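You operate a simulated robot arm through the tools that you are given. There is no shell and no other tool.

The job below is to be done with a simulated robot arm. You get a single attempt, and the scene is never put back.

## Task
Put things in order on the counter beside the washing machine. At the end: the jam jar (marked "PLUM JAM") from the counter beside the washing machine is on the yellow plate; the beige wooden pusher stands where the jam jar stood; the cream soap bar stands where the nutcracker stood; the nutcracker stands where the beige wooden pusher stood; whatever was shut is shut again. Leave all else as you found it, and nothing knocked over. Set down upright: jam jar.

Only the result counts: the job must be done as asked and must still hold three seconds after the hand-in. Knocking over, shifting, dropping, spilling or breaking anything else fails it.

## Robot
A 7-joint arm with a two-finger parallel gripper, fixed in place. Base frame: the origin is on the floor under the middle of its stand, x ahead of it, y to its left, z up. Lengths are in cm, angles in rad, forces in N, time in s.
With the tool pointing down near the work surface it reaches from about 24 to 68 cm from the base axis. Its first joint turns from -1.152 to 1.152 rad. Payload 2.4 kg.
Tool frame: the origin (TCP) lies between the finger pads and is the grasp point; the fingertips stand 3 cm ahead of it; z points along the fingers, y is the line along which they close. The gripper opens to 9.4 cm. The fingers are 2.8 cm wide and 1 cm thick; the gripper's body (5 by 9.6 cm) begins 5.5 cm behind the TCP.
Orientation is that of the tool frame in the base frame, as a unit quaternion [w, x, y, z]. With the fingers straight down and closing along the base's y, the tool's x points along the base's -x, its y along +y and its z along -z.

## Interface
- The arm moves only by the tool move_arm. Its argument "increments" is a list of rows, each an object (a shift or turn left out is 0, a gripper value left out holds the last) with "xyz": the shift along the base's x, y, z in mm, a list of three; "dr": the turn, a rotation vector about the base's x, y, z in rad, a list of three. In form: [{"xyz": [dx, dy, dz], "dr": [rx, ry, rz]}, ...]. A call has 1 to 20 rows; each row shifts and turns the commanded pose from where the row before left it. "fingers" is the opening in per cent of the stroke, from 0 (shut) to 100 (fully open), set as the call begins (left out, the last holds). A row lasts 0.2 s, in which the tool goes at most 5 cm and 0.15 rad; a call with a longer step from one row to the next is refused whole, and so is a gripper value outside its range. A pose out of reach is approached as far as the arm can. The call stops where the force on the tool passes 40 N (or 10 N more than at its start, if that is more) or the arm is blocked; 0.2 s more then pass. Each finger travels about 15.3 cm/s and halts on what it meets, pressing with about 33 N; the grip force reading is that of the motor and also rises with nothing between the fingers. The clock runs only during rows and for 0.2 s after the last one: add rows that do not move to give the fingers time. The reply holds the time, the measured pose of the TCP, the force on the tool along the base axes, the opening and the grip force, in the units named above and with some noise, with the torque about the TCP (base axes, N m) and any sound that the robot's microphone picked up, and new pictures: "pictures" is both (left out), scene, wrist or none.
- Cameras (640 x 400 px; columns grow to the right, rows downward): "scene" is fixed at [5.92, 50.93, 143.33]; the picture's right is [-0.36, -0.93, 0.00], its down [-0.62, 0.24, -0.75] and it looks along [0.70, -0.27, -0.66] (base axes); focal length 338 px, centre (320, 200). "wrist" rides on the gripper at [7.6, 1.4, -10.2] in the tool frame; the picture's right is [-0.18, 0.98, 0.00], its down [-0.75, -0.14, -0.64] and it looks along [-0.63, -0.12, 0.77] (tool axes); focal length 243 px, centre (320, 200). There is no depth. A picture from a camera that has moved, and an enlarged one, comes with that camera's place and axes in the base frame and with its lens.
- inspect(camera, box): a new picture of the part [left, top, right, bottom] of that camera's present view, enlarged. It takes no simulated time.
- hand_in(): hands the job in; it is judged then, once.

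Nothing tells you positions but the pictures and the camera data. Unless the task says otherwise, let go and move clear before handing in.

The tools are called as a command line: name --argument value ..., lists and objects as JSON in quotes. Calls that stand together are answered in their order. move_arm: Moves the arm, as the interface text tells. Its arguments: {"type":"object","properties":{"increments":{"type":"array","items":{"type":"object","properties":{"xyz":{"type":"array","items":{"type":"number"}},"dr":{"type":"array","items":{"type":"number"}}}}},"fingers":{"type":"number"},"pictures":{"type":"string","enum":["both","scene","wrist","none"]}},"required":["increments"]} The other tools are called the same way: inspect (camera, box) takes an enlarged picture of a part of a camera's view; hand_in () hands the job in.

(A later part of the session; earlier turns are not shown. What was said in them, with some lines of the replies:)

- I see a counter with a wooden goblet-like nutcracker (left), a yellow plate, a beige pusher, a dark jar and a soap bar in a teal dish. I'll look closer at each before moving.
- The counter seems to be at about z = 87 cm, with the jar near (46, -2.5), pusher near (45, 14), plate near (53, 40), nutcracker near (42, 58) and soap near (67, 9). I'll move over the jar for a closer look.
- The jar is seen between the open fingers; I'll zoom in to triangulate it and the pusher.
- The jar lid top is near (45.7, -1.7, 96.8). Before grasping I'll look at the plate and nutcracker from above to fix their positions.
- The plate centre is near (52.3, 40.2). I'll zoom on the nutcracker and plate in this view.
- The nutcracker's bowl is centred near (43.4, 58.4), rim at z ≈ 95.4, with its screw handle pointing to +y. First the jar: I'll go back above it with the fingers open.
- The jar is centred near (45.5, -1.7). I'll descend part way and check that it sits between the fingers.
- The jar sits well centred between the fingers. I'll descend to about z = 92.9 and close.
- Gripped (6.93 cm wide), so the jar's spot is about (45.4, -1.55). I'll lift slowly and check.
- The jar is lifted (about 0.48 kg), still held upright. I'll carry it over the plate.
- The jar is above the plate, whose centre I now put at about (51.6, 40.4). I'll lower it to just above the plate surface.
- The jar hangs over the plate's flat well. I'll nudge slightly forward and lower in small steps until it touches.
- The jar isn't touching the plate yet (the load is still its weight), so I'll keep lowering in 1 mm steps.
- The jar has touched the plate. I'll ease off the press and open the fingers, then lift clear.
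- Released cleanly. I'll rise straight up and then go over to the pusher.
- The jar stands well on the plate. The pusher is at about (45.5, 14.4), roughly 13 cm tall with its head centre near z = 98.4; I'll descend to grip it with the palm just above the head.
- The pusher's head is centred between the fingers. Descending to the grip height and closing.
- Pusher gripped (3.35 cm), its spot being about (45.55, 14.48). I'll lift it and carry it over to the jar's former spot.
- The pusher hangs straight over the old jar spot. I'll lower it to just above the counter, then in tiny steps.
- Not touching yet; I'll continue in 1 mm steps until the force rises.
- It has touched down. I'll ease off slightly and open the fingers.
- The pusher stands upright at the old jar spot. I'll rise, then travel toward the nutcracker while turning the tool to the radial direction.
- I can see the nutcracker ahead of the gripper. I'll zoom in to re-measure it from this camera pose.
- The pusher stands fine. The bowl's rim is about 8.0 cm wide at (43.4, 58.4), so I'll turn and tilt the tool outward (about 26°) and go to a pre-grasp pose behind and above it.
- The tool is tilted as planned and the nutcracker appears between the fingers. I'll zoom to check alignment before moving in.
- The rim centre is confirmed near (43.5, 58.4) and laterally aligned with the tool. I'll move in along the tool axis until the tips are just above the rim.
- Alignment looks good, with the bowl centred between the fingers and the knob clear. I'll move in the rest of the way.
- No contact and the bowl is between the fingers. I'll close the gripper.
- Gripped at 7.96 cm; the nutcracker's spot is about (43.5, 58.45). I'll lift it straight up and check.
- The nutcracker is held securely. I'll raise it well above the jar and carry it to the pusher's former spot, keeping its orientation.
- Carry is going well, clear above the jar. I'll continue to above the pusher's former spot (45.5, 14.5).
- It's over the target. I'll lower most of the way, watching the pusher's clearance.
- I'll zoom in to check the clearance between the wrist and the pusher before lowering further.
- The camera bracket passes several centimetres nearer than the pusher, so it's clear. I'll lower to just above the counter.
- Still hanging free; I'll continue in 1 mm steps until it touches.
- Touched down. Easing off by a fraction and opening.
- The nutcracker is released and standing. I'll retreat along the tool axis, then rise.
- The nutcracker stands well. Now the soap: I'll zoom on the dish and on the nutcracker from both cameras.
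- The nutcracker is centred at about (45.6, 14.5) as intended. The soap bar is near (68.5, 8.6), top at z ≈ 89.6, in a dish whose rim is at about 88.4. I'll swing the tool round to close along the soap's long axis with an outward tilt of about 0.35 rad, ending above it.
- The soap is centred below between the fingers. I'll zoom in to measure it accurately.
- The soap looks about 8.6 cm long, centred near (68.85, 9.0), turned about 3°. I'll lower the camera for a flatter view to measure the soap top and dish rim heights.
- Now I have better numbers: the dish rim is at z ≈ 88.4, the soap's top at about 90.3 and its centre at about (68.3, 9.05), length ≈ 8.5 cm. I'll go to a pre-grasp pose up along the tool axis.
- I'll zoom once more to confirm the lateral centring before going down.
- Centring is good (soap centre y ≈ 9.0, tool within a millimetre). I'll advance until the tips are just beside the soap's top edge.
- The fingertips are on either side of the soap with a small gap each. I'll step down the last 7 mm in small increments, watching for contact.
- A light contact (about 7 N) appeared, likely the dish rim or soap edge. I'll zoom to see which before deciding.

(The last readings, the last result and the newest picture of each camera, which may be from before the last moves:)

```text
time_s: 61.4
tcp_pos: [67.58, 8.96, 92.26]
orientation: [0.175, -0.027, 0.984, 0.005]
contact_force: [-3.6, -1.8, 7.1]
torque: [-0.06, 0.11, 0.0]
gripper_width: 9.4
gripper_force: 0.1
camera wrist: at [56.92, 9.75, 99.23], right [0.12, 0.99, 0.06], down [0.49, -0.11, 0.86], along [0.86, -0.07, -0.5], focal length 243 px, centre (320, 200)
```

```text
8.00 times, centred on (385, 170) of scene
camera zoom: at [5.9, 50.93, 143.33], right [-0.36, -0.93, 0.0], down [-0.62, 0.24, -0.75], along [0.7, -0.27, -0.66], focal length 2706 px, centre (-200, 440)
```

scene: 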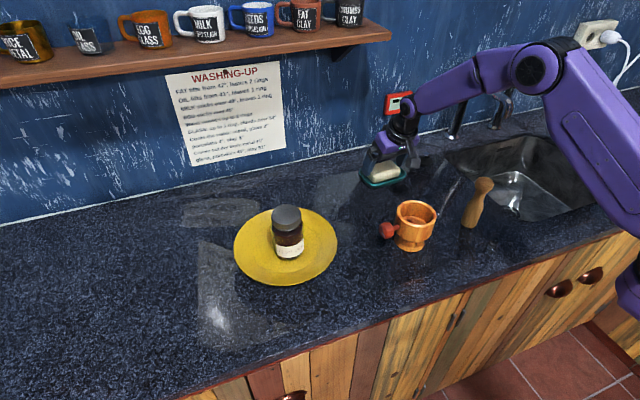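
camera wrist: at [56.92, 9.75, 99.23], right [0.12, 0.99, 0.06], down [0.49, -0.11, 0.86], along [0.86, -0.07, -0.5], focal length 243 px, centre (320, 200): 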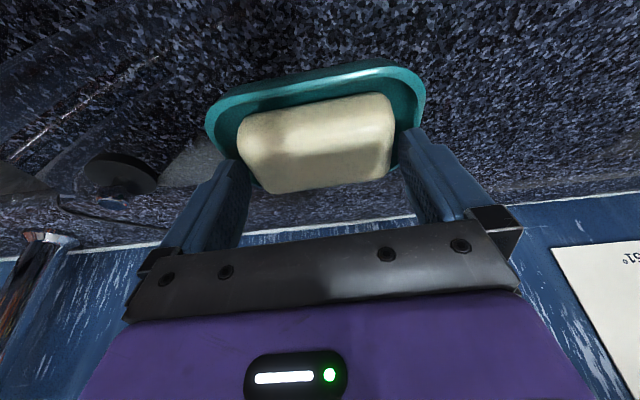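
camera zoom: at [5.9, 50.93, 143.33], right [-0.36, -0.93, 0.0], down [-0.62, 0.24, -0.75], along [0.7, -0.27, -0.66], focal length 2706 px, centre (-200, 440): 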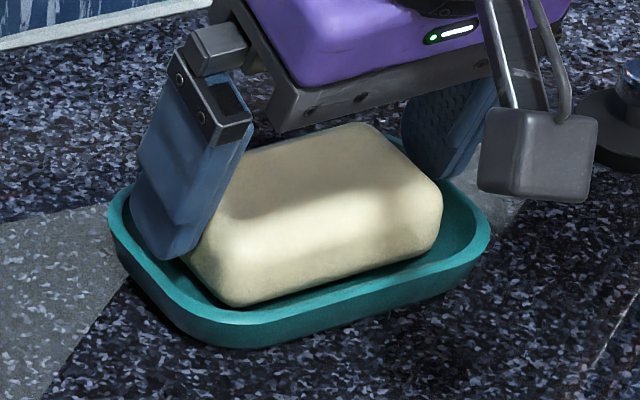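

The -y finger seems to just touch the dish rim or soap end. I'll raise 2 mm, shift 1 mm toward -y to centre, and close there.

move_arm --increments '[{"xyz": [-0.5, 0, 2]}, {"xyz": [0, -1, 0]}, {"xyz": [0, 0, 0]}]' --pictures "none"

move_arm --increments '[{"xyz": [0, 0, 0]}, {"xyz": [0, 0, 0]}, {"xyz": [0, 0, 0]}]' --fingers 0 --pictures "both"

```text
time_s: 62.2
tcp_pos: [67.41, 8.87, 92.43]
orientation: [0.174, -0.027, 0.984, 0.005]
contact_force: [0.6, -0.4, -0.7]
torque: [-0.02, 0.01, 0.03]
gripper_width: 9.41
gripper_force: 0.0
```

```text
time_s: 63.0
tcp_pos: [67.42, 8.86, 92.48]
orientation: [0.174, -0.028, 0.984, 0.005]
contact_force: [-0.4, 0.1, -0.4]
torque: [0.0, 0.04, 0.0]
gripper_width: 8.53
gripper_force: 33.7
camera wrist: at [56.8, 9.65, 99.39], right [0.12, 0.99, 0.06], down [0.5, -0.11, 0.86], along [0.86, -0.07, -0.5], focal length 243 px, centre (320, 200)
```

scene: 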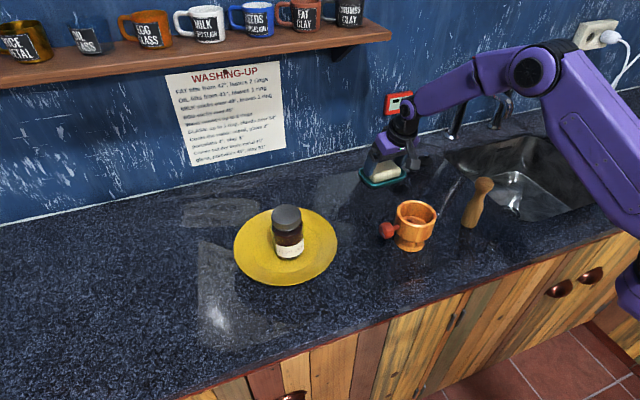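
wrist: 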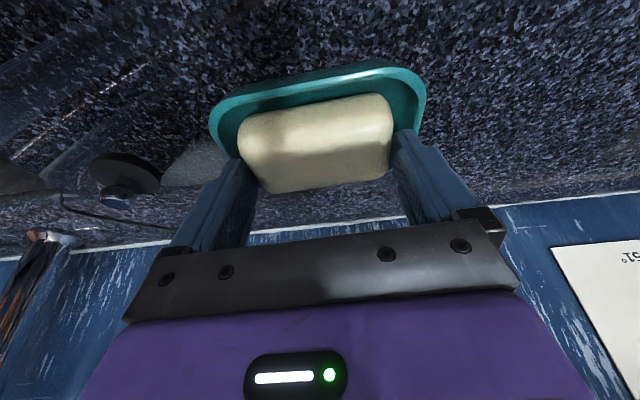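

The soap is clamped at 8.53 cm. I'll lift gently by 1 cm and check that it holds level and the dish stays.

move_arm --increments '[{"xyz": [0, 0, 3]}, {"xyz": [0, 0, 4]}, {"xyz": [0, 0, 5]}, {"xyz": [0, 0, 5]}, {"xyz": [0, 0, 5]}, {"xyz": [0, 0, 0]}]'

inspect --camera "scene" --box '[350, 135, 430, 195]'

inspect --camera "wrist" --box '[190, 50, 450, 220]'

```text
time_s: 64.4
tcp_pos: [67.52, 8.91, 94.57]
orientation: [0.173, -0.028, 0.984, 0.005]
contact_force: [-0.1, 0.5, -1.7]
torque: [0.03, -0.01, -0.02]
gripper_width: 8.53
gripper_force: 33.7
camera wrist: at [56.78, 9.68, 101.63], right [0.12, 0.99, 0.06], down [0.5, -0.11, 0.86], along [0.86, -0.07, -0.5], focal length 243 px, centre (320, 200)
```

scene: 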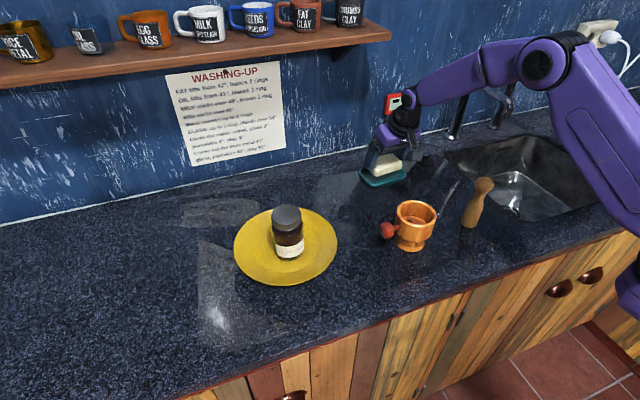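
wrist: 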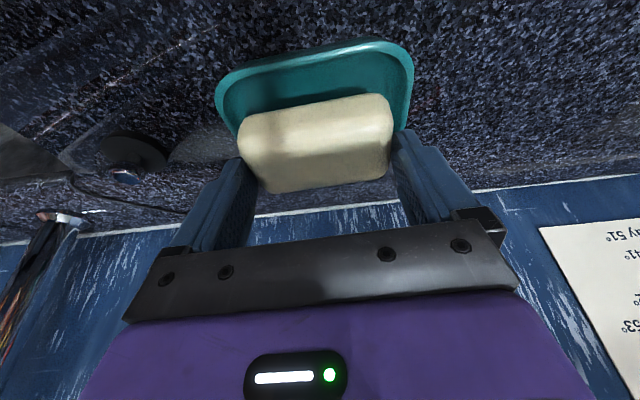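

```text
6.67 times, centred on (390, 165) of scene
camera zoom: at [5.92, 50.93, 143.33], right [-0.36, -0.93, 0.0], down [-0.62, 0.24, -0.75], along [0.7, -0.27, -0.66], focal length 2255 px, centre (-147, 433)
```

zoom: 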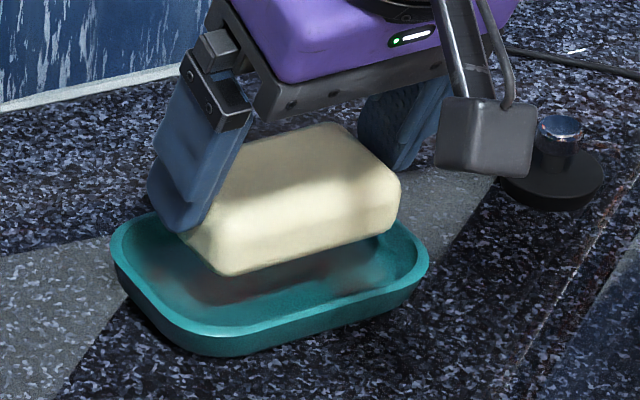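

```text
2.35 times, centred on (320, 135) of wrist
camera zoom: at [56.78, 9.68, 101.63], right [0.12, 0.99, 0.06], down [0.5, -0.11, 0.86], along [0.86, -0.07, -0.5], focal length 571 px, centre (320, 353)
```

zoom: 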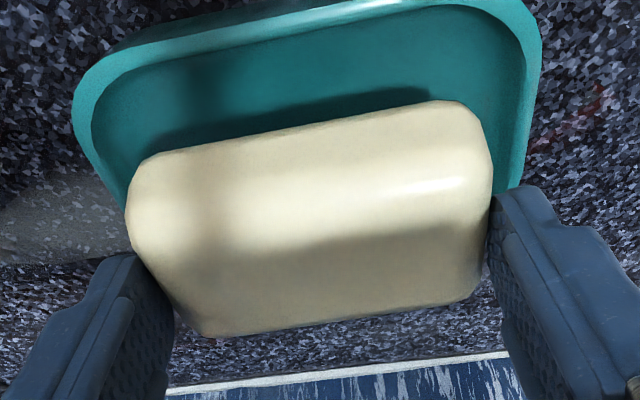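

The soap is held level and the dish stayed put. I'll back away from the wall, then raise it to travel height.

move_arm --increments '[{"xyz": [0, 0, 10]}, {"xyz": [0, 0, 18]}, {"xyz": [-10, 4, 10]}, {"xyz": [-22, 8, 10]}, {"xyz": [-25, 10, 10]}, {"xyz": [-25, 10, 15]}, {"xyz": [-15, 8, 20]}, {"xyz": [0, 5, 25]}, {"xyz": [0, 0, 25]}, {"xyz": [0, 0, 10]}, {"xyz": [0, 0, 0]}]'

```text
time_s: 66.8
tcp_pos: [57.88, 13.47, 109.87]
orientation: [0.173, -0.027, 0.984, 0.005]
contact_force: [0.0, -0.1, -1.5]
torque: [0.01, 0.01, -0.02]
gripper_width: 8.52
gripper_force: 33.1
camera wrist: at [47.03, 14.2, 116.91], right [0.12, 0.99, 0.06], down [0.5, -0.11, 0.86], along [0.86, -0.07, -0.5], focal length 243 px, centre (320, 200)
```

scene: 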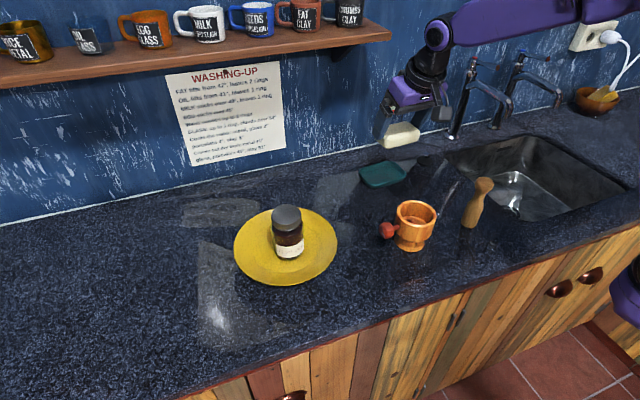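
wrist: 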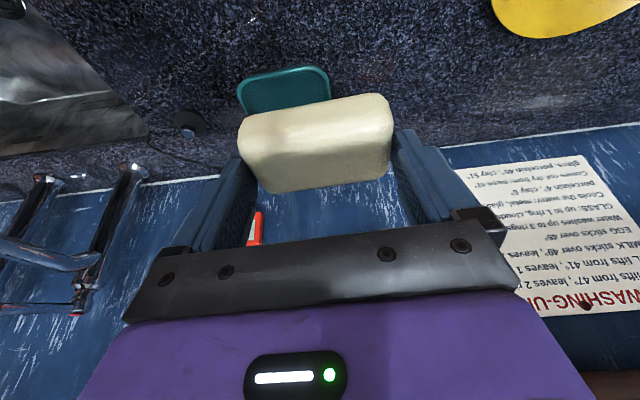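

Soap steady. Now I'll carry it over to above the nutcracker's former spot, turning the tool by about 0.85 rad on the way.

move_arm --increments '[{"xyz": [-12, 25, 0], "dr": [0, 0, 0.05]}, {"xyz": [-12, 37, 0], "dr": [0, 0, 0.0723]}, {"xyz": [-12, 37, 0], "dr": [0, 0, 0.0723]}, {"xyz": [-12, 37, 0], "dr": [0, 0, 0.0723]}, {"xyz": [-12, 37, 0], "dr": [0, 0, 0.0723]}, {"xyz": [-12, 37, 0], "dr": [0, 0, 0.0723]}, {"xyz": [-12, 37, 0], "dr": [0, 0, 0.0723]}, {"xyz": [-12, 37, 0], "dr": [0, 0, 0.0723]}, {"xyz": [-12, 37, 0], "dr": [0, 0, 0.0723]}, {"xyz": [-12, 37, 0], "dr": [0, 0, 0.0723]}, {"xyz": [-12, 37, 0], "dr": [0, 0, 0.0723]}, {"xyz": [-12, 37, 0], "dr": [0, 0, 0.0723]}, {"xyz": [-5, 11, 0], "dr": [0, 0, 0]}, {"xyz": [0, 0, 0]}]'

```text
time_s: 69.8
tcp_pos: [42.98, 57.64, 109.77]
orientation: [0.156, -0.428, 0.887, 0.075]
contact_force: [-0.1, 0.3, -1.1]
torque: [0.0, 0.03, 0.02]
gripper_width: 8.51
gripper_force: 32.9
camera wrist: at [35.24, 50.12, 116.82], right [-0.66, 0.75, 0.06], down [0.41, 0.3, 0.86], along [0.62, 0.6, -0.5], focal length 243 px, centre (320, 200)
```

scene: 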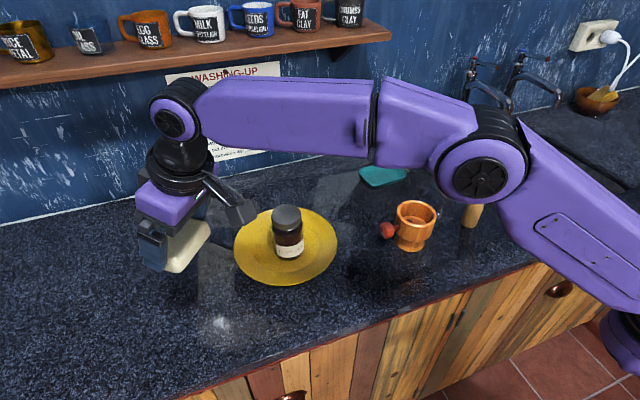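
wrist: 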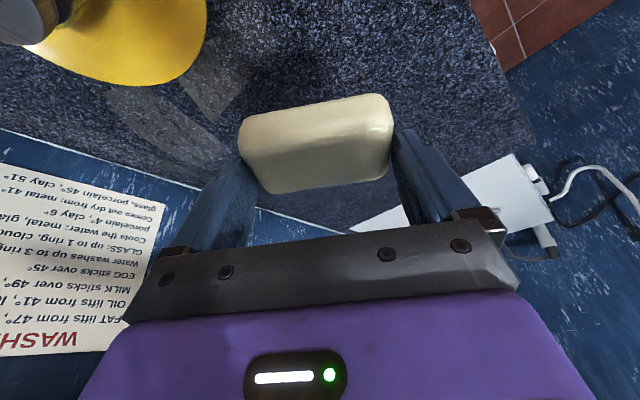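

The soap is over the target spot at the expected pose. I'll lower it to about 1 cm above the counter.

move_arm --increments '[{"xyz": [0, 1, -25]}, {"xyz": [0, 0, -35]}, {"xyz": [0, 0, -35]}, {"xyz": [0, 0, -35]}, {"xyz": [0, 0, -25]}, {"xyz": [0, 0, -9]}, {"xyz": [0, 0, 0]}]'

inspect --camera "scene" --box '[140, 230, 280, 340]'

```text
time_s: 71.4
tcp_pos: [42.79, 57.8, 93.33]
orientation: [0.156, -0.428, 0.887, 0.075]
contact_force: [-0.2, 0.8, -1.5]
torque: [-0.03, -0.01, -0.03]
gripper_width: 8.51
gripper_force: 32.3
camera wrist: at [35.12, 50.33, 100.41], right [-0.66, 0.75, 0.06], down [0.41, 0.29, 0.86], along [0.62, 0.6, -0.5], focal length 243 px, centre (320, 200)
```

scene: 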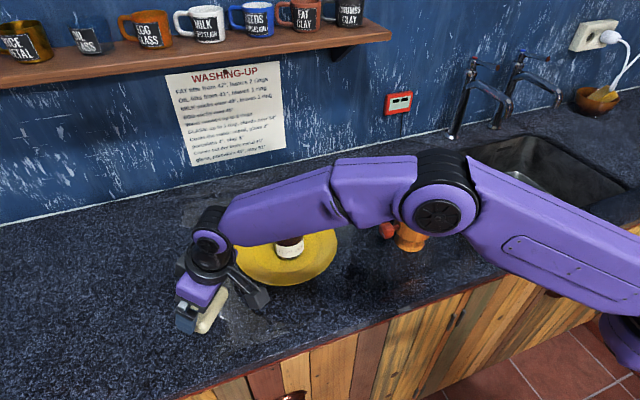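
wrist: 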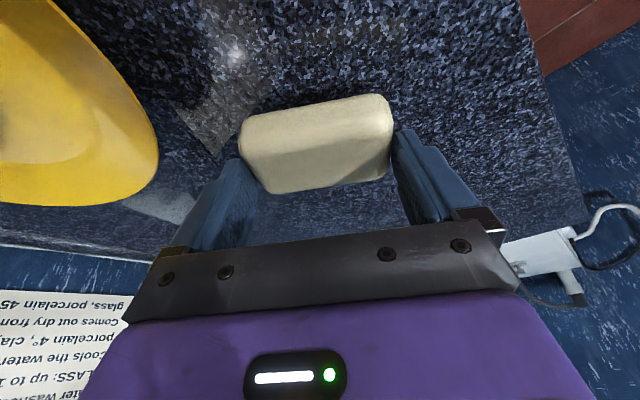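

```text
3.64 times, centred on (210, 285) of scene
camera zoom: at [5.92, 50.93, 143.33], right [-0.36, -0.93, 0.0], down [-0.62, 0.24, -0.75], along [0.7, -0.27, -0.66], focal length 1230 px, centre (720, -109)
```

zoom: 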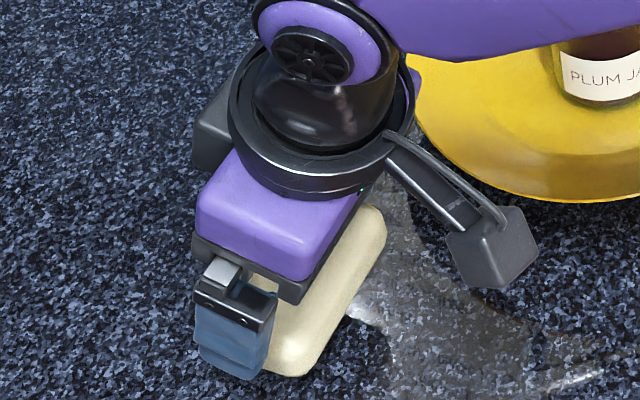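

The soap hangs level just above the counter. I'll lower in small steps until contact.

move_arm --increments '[{"xyz": [1, 0, -2]}, {"xyz": [0, 0, -2]}, {"xyz": [0, 0, -2]}, {"xyz": [0, 0, 0]}]' --pictures "none"

move_arm --increments '[{"xyz": [0, 0, -2]}, {"xyz": [0, 0, 0]}]' --pictures "none"

move_arm --increments '[{"xyz": [0, 0, -1]}, {"xyz": [0, 0, 0]}]' --pictures "none"

```text
time_s: 72.4
tcp_pos: [43.02, 57.66, 92.83]
orientation: [0.156, -0.428, 0.887, 0.075]
contact_force: [-0.7, -0.3, -1.0]
torque: [-0.01, 0.0, 0.01]
gripper_width: 8.54
gripper_force: 32.7
```

```text
time_s: 73.0
tcp_pos: [42.86, 57.63, 92.62]
orientation: [0.156, -0.429, 0.886, 0.075]
contact_force: [-0.3, -0.1, -1.1]
torque: [-0.01, -0.01, -0.01]
gripper_width: 8.51
gripper_force: 32.9
```

```text
time_s: 73.6
tcp_pos: [43.02, 57.74, 92.66]
orientation: [0.155, -0.429, 0.887, 0.076]
contact_force: [0.4, 0.1, -1.7]
torque: [0.01, 0.0, 0.0]
gripper_width: 8.53
gripper_force: 33.2
```

No contact yet. Continuing in 1 mm steps.

move_arm --increments '[{"xyz": [0, 0, -1]}, {"xyz": [0, 0, -1]}, {"xyz": [0, 0, 0]}]' --pictures "none"

move_arm --increments '[{"xyz": [0, 0, -1]}, {"xyz": [0, 0, 0]}]' --pictures "none"

move_arm --increments '[{"xyz": [0, 0, -1]}, {"xyz": [0, 0, 0]}]' --pictures "none"

```text
time_s: 74.4
tcp_pos: [42.97, 57.59, 92.4]
orientation: [0.157, -0.429, 0.886, 0.075]
contact_force: [0.7, -0.1, -1.4]
torque: [-0.02, -0.03, 0.0]
gripper_width: 8.52
gripper_force: 32.9
```

```text
time_s: 75.0
tcp_pos: [42.98, 57.69, 92.31]
orientation: [0.156, -0.429, 0.887, 0.075]
contact_force: [0.1, 1.0, -1.9]
torque: [-0.01, -0.01, 0.01]
gripper_width: 8.51
gripper_force: 33.1
```

```text
time_s: 75.6
tcp_pos: [42.98, 57.69, 92.19]
orientation: [0.156, -0.429, 0.887, 0.076]
contact_force: [-0.1, -0.2, -0.9]
torque: [0.01, 0.02, 0.0]
gripper_width: 8.55
gripper_force: 33.0
```

move_arm --increments '[{"xyz": [0, 0, -1]}, {"xyz": [0, 0, 0]}]' --pictures "none"

move_arm --increments '[{"xyz": [0, 0, -1]}, {"xyz": [0, 0, 0]}]' --pictures "wrist"

```text
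time_s: 76.2
tcp_pos: [42.94, 57.7, 92.11]
orientation: [0.157, -0.428, 0.887, 0.075]
contact_force: [0.4, 0.7, -1.7]
torque: [0.0, 0.02, 0.0]
gripper_width: 8.54
gripper_force: 32.7
```

```text
time_s: 76.8
tcp_pos: [42.88, 57.74, 92.04]
orientation: [0.156, -0.428, 0.887, 0.076]
contact_force: [-0.3, 0.7, -1.5]
torque: [0.0, 0.01, 0.01]
gripper_width: 8.53
gripper_force: 32.8
camera wrist: at [35.25, 50.24, 99.01], right [-0.66, 0.75, 0.06], down [0.41, 0.29, 0.86], along [0.62, 0.6, -0.5], focal length 243 px, centre (320, 200)
```

wrist: 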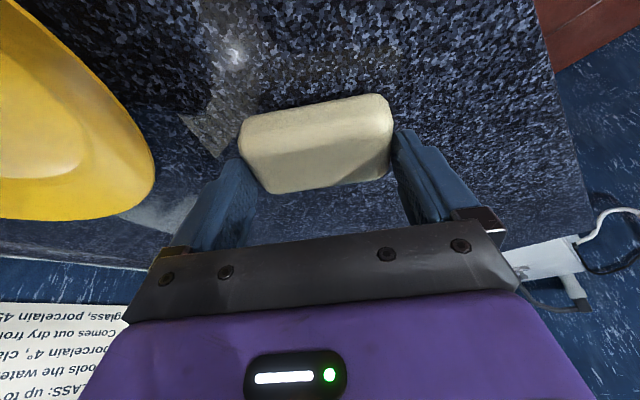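

Still free. I'll keep stepping down 1 mm at a time.

move_arm --increments '[{"xyz": [0, 0, -1]}, {"xyz": [0, 0, 0]}]' --pictures "none"

move_arm --increments '[{"xyz": [0, 0, -1]}, {"xyz": [0, 0, 0]}]' --pictures "none"

```text
time_s: 77.4
tcp_pos: [42.98, 57.79, 91.83]
orientation: [0.157, -0.428, 0.887, 0.076]
contact_force: [0.2, 0.6, -0.9]
torque: [0.0, -0.01, 0.0]
gripper_width: 8.54
gripper_force: 33.0
```

```text
time_s: 78.0
tcp_pos: [42.96, 57.73, 91.83]
orientation: [0.156, -0.428, 0.887, 0.075]
contact_force: [-0.4, -0.6, -0.7]
torque: [0.0, 0.01, 0.0]
gripper_width: 8.53
gripper_force: 33.2
```

move_arm --increments '[{"xyz": [0, 0, -1]}, {"xyz": [0, 0, 0]}, {"xyz": [0, 0, 0]}]' --pictures "none"

```text
time_s: 78.8
tcp_pos: [42.94, 57.81, 91.66]
orientation: [0.156, -0.428, 0.887, 0.075]
contact_force: [-0.8, 1.0, -1.5]
torque: [0.01, -0.01, 0.0]
gripper_width: 8.51
gripper_force: 33.4
```

move_arm --increments '[{"xyz": [0, 0, -1]}, {"xyz": [0, 0, 0]}, {"xyz": [0, 0, 0]}]' --pictures "none"

move_arm --increments '[{"xyz": [0, 0, -1]}, {"xyz": [0, 0, 0]}, {"xyz": [0, 0, 0]}]' --pictures "scene"

inspect --camera "scene" --box '[160, 260, 250, 350]'

```text
time_s: 79.6
tcp_pos: [42.85, 57.73, 91.67]
orientation: [0.158, -0.428, 0.887, 0.076]
contact_force: [-0.4, -0.4, 8.1]
torque: [-0.12, 0.09, 0.0]
gripper_width: 8.53
gripper_force: 33.0
```

```text
time_s: 80.4
tcp_pos: [42.86, 57.76, 91.51]
orientation: [0.157, -0.429, 0.886, 0.076]
contact_force: [1.1, 1.0, 8.1]
torque: [0.23, -0.16, 0.0]
gripper_width: 8.54
gripper_force: 33.3
```

scene: 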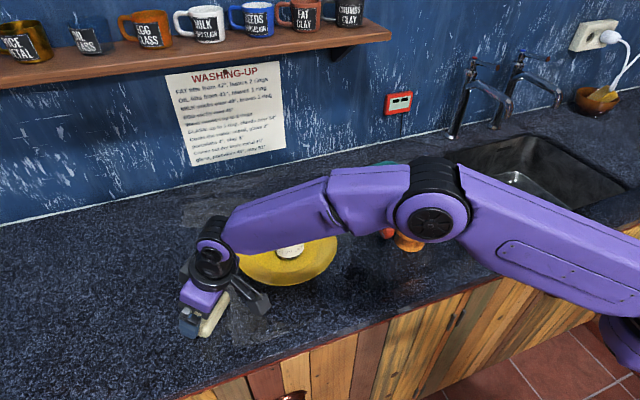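

```text
4.44 times, centred on (205, 305) of scene
camera zoom: at [5.91, 50.92, 143.33], right [-0.36, -0.93, 0.0], down [-0.62, 0.24, -0.75], along [0.7, -0.27, -0.66], focal length 1504 px, centre (831, -267)
```

zoom: 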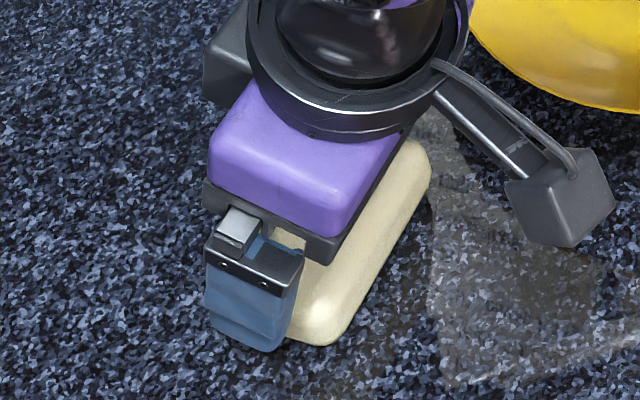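

The soap rests on the counter (about 9 N of contact). I'll ease off slightly and open.

move_arm --increments '[{"xyz": [0, 0, 0.7]}, {"xyz": [0, 0, 0]}]' --pictures "none"

move_arm --increments '[{"xyz": [0, 0, 0]}, {"xyz": [0, 0, 0]}, {"xyz": [0, 0, 0]}]' --fingers 100 --pictures "wrist"

inspect --camera "wrist" --box '[190, 50, 450, 220]'

```text
time_s: 81.0
tcp_pos: [42.91, 57.66, 91.53]
orientation: [0.156, -0.428, 0.887, 0.074]
contact_force: [0.5, 0.3, 3.6]
torque: [0.17, -0.06, -0.04]
gripper_width: 8.55
gripper_force: 33.0
```

```text
time_s: 81.8
tcp_pos: [42.91, 57.8, 91.56]
orientation: [0.156, -0.429, 0.887, 0.075]
contact_force: [0.7, 0.2, 0.2]
torque: [0.0, -0.04, -0.01]
gripper_width: 9.4
gripper_force: 0.1
camera wrist: at [35.23, 50.22, 98.58], right [-0.66, 0.75, 0.06], down [0.41, 0.29, 0.86], along [0.62, 0.6, -0.5], focal length 243 px, centre (320, 200)
```

wrist: 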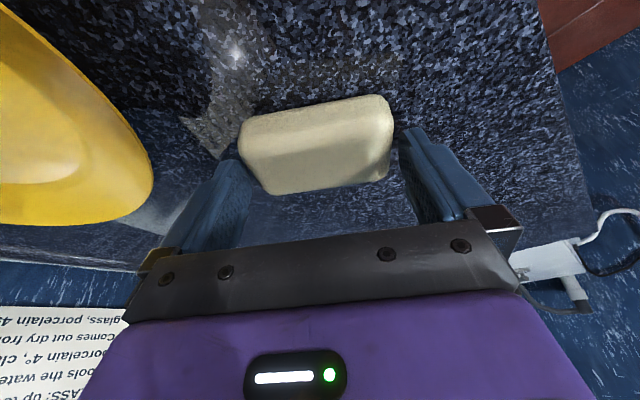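

```text
2.35 times, centred on (320, 135) of wrist
camera zoom: at [35.23, 50.22, 98.58], right [-0.66, 0.75, 0.06], down [0.41, 0.29, 0.86], along [0.62, 0.6, -0.5], focal length 571 px, centre (320, 353)
```

zoom: 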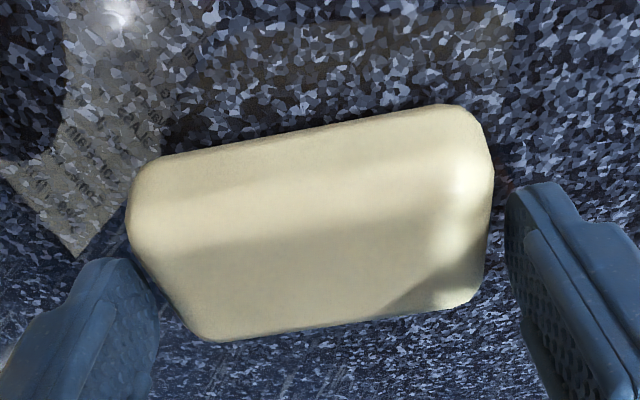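

The soap is free with gaps on both sides. I'll retreat along the tool axis and rise clear.

move_arm --increments '[{"xyz": [-1.1, -1.3, 4.7]}, {"xyz": [-2.1, -2.7, 9.4]}, {"xyz": [-4.3, -5.4, 18.8]}, {"xyz": [-4.3, -5.4, 18.8]}, {"xyz": [-4.3, -5.4, 18.8]}, {"xyz": [-4.3, -5.4, 18.8]}, {"xyz": [-4, -5, 40]}, {"xyz": [-4, -5, 40]}, {"xyz": [-10, -20, 30]}, {"xyz": [0, 0, 0]}]'

inspect --camera "scene" --box '[140, 230, 280, 340]'

```text
time_s: 84.0
tcp_pos: [39.09, 52.17, 111.63]
orientation: [0.156, -0.429, 0.887, 0.075]
contact_force: [0.4, 0.1, -0.3]
torque: [-0.01, 0.0, 0.01]
gripper_width: 9.41
gripper_force: 0.1
camera wrist: at [31.48, 44.63, 118.65], right [-0.66, 0.75, 0.06], down [0.41, 0.29, 0.86], along [0.62, 0.6, -0.5], focal length 243 px, centre (320, 200)
```

scene: 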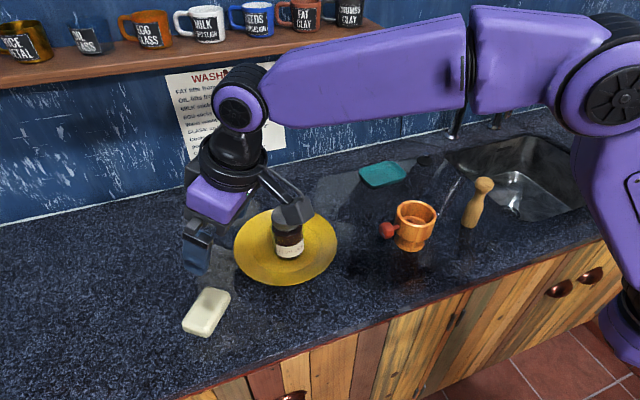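
wrist: 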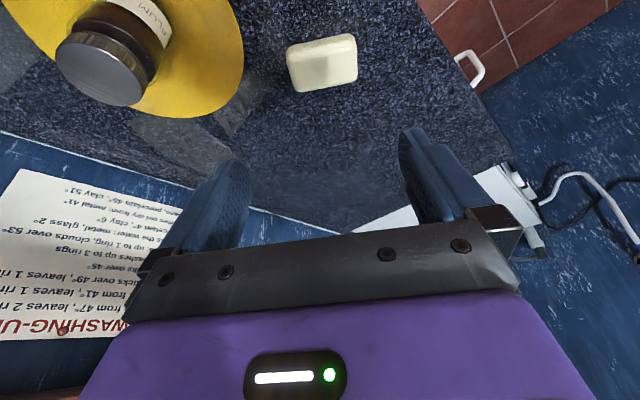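

```text
3.64 times, centred on (210, 285) of scene
camera zoom: at [5.92, 50.93, 143.33], right [-0.36, -0.93, 0.0], down [-0.62, 0.24, -0.75], along [0.7, -0.27, -0.66], focal length 1230 px, centre (720, -109)
```

zoom: 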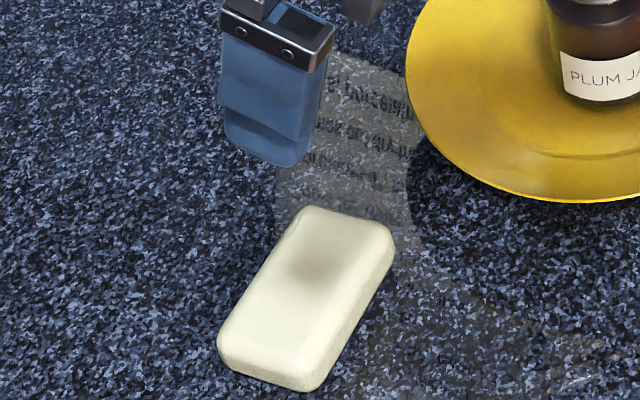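

The soap lies flat at about (43.3, 58.2), where the nutcracker stood. I'll pull the arm back toward its starting area and check the whole scene.

move_arm --increments '[{"xyz": [-5, -10, 25]}, {"xyz": [-5, -35, 25], "dr": [0, 0, -0.09]}, {"xyz": [-5, -38, 15], "dr": [0, 0, -0.09]}, {"xyz": [-8, -38, 10], "dr": [0, 0, -0.09]}, {"xyz": [-10, -38, 5], "dr": [0, 0, -0.09]}, {"xyz": [-10, -38, 0], "dr": [0, 0, -0.09]}, {"xyz": [-10, -38, 0], "dr": [0, 0, -0.09]}, {"xyz": [-10, -38, 0], "dr": [0, 0, -0.09]}, {"xyz": [-10, -38, 0], "dr": [0, 0, -0.09]}, {"xyz": [-10, -30, 0], "dr": [0, 0, -0.09]}, {"xyz": [0, -20, 0], "dr": [0, 0, -0.09]}, {"xyz": [0, 0, 0]}]'

inspect --camera "scene" --box '[340, 140, 520, 260]'

inspect --camera "scene" --box '[160, 190, 360, 340]'

```text
time_s: 86.6
tcp_pos: [30.7, 16.26, 119.5]
orientation: [0.174, 0.001, 0.985, -0.001]
contact_force: [-0.5, -0.2, -1.0]
torque: [0.02, -0.02, 0.0]
gripper_width: 9.4
gripper_force: 0.0
camera wrist: at [20.21, 17.63, 126.55], right [0.17, 0.98, 0.06], down [0.49, -0.14, 0.86], along [0.85, -0.12, -0.5], focal length 243 px, centre (320, 200)
```

scene: 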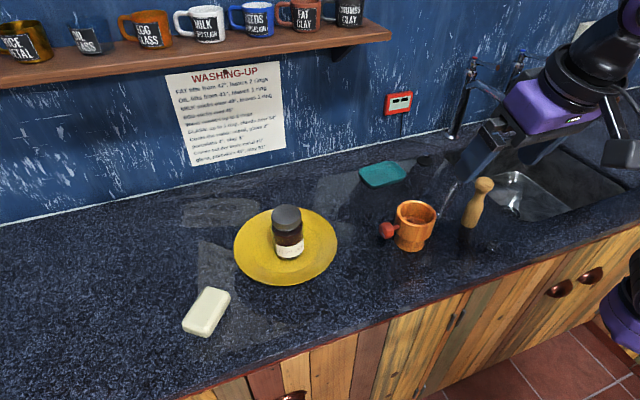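
wrist: 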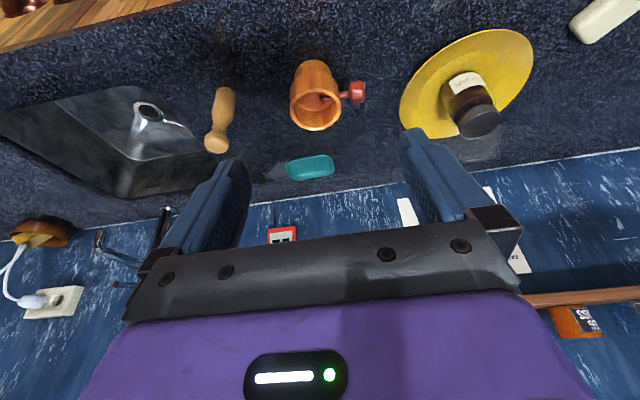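

```text
3.33 times, centred on (430, 200) of scene
camera zoom: at [5.92, 50.93, 143.33], right [-0.36, -0.93, 0.0], down [-0.62, 0.24, -0.75], along [0.7, -0.27, -0.66], focal length 1128 px, centre (-47, 200)
```

zoom: 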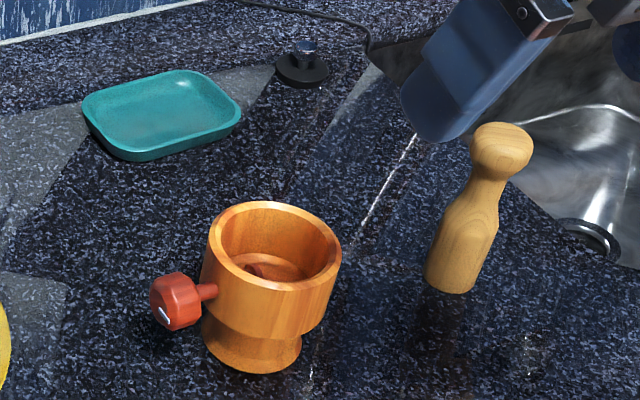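

```text
2.67 times, centred on (260, 265) of scene
camera zoom: at [5.92, 50.93, 143.33], right [-0.36, -0.93, 0.0], down [-0.62, 0.24, -0.75], along [0.7, -0.27, -0.66], focal length 902 px, centre (480, 27)
```

zoom: 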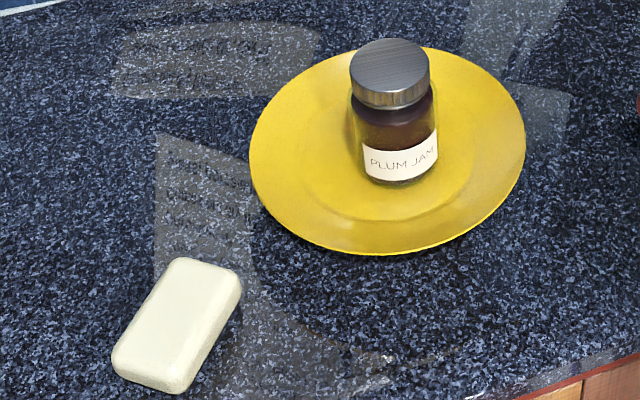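

Everything is in place: the jar stands upright on the plate, the pusher is on the jar's spot, the nutcracker on the pusher's, and the soap on the nutcracker's. The dish and the other items look unmoved, nothing was opened, and the arm is clear, so I'm handing in.

hand_in

```text
The job is handed in.
```

The job is handed in. All four items are where you asked, and the final pictures show nothing knocked over. I haven't seen the judging result.

- **Jam jar:** it stands upright on the flat middle of the yellow plate.
- **Beige wooden pusher:** it stands upright on the jar's old spot, within a few millimetres as far as I can measure.
- **Nutcracker:** it stands on the pusher's old spot, with its handle pointing the same way as before.
- **Cream soap bar:** it lies flat on the nutcracker's old spot, within about half a centimetre. It is turned about 50° from how it lay in the dish, because the arm could not reach that spot otherwise.

The teal soap dish looks unmoved, although a finger may have touched it lightly while I was picking up the soap. I opened nothing, so nothing needed shutting. The arm let go of everything and moved clear before the hand-in.
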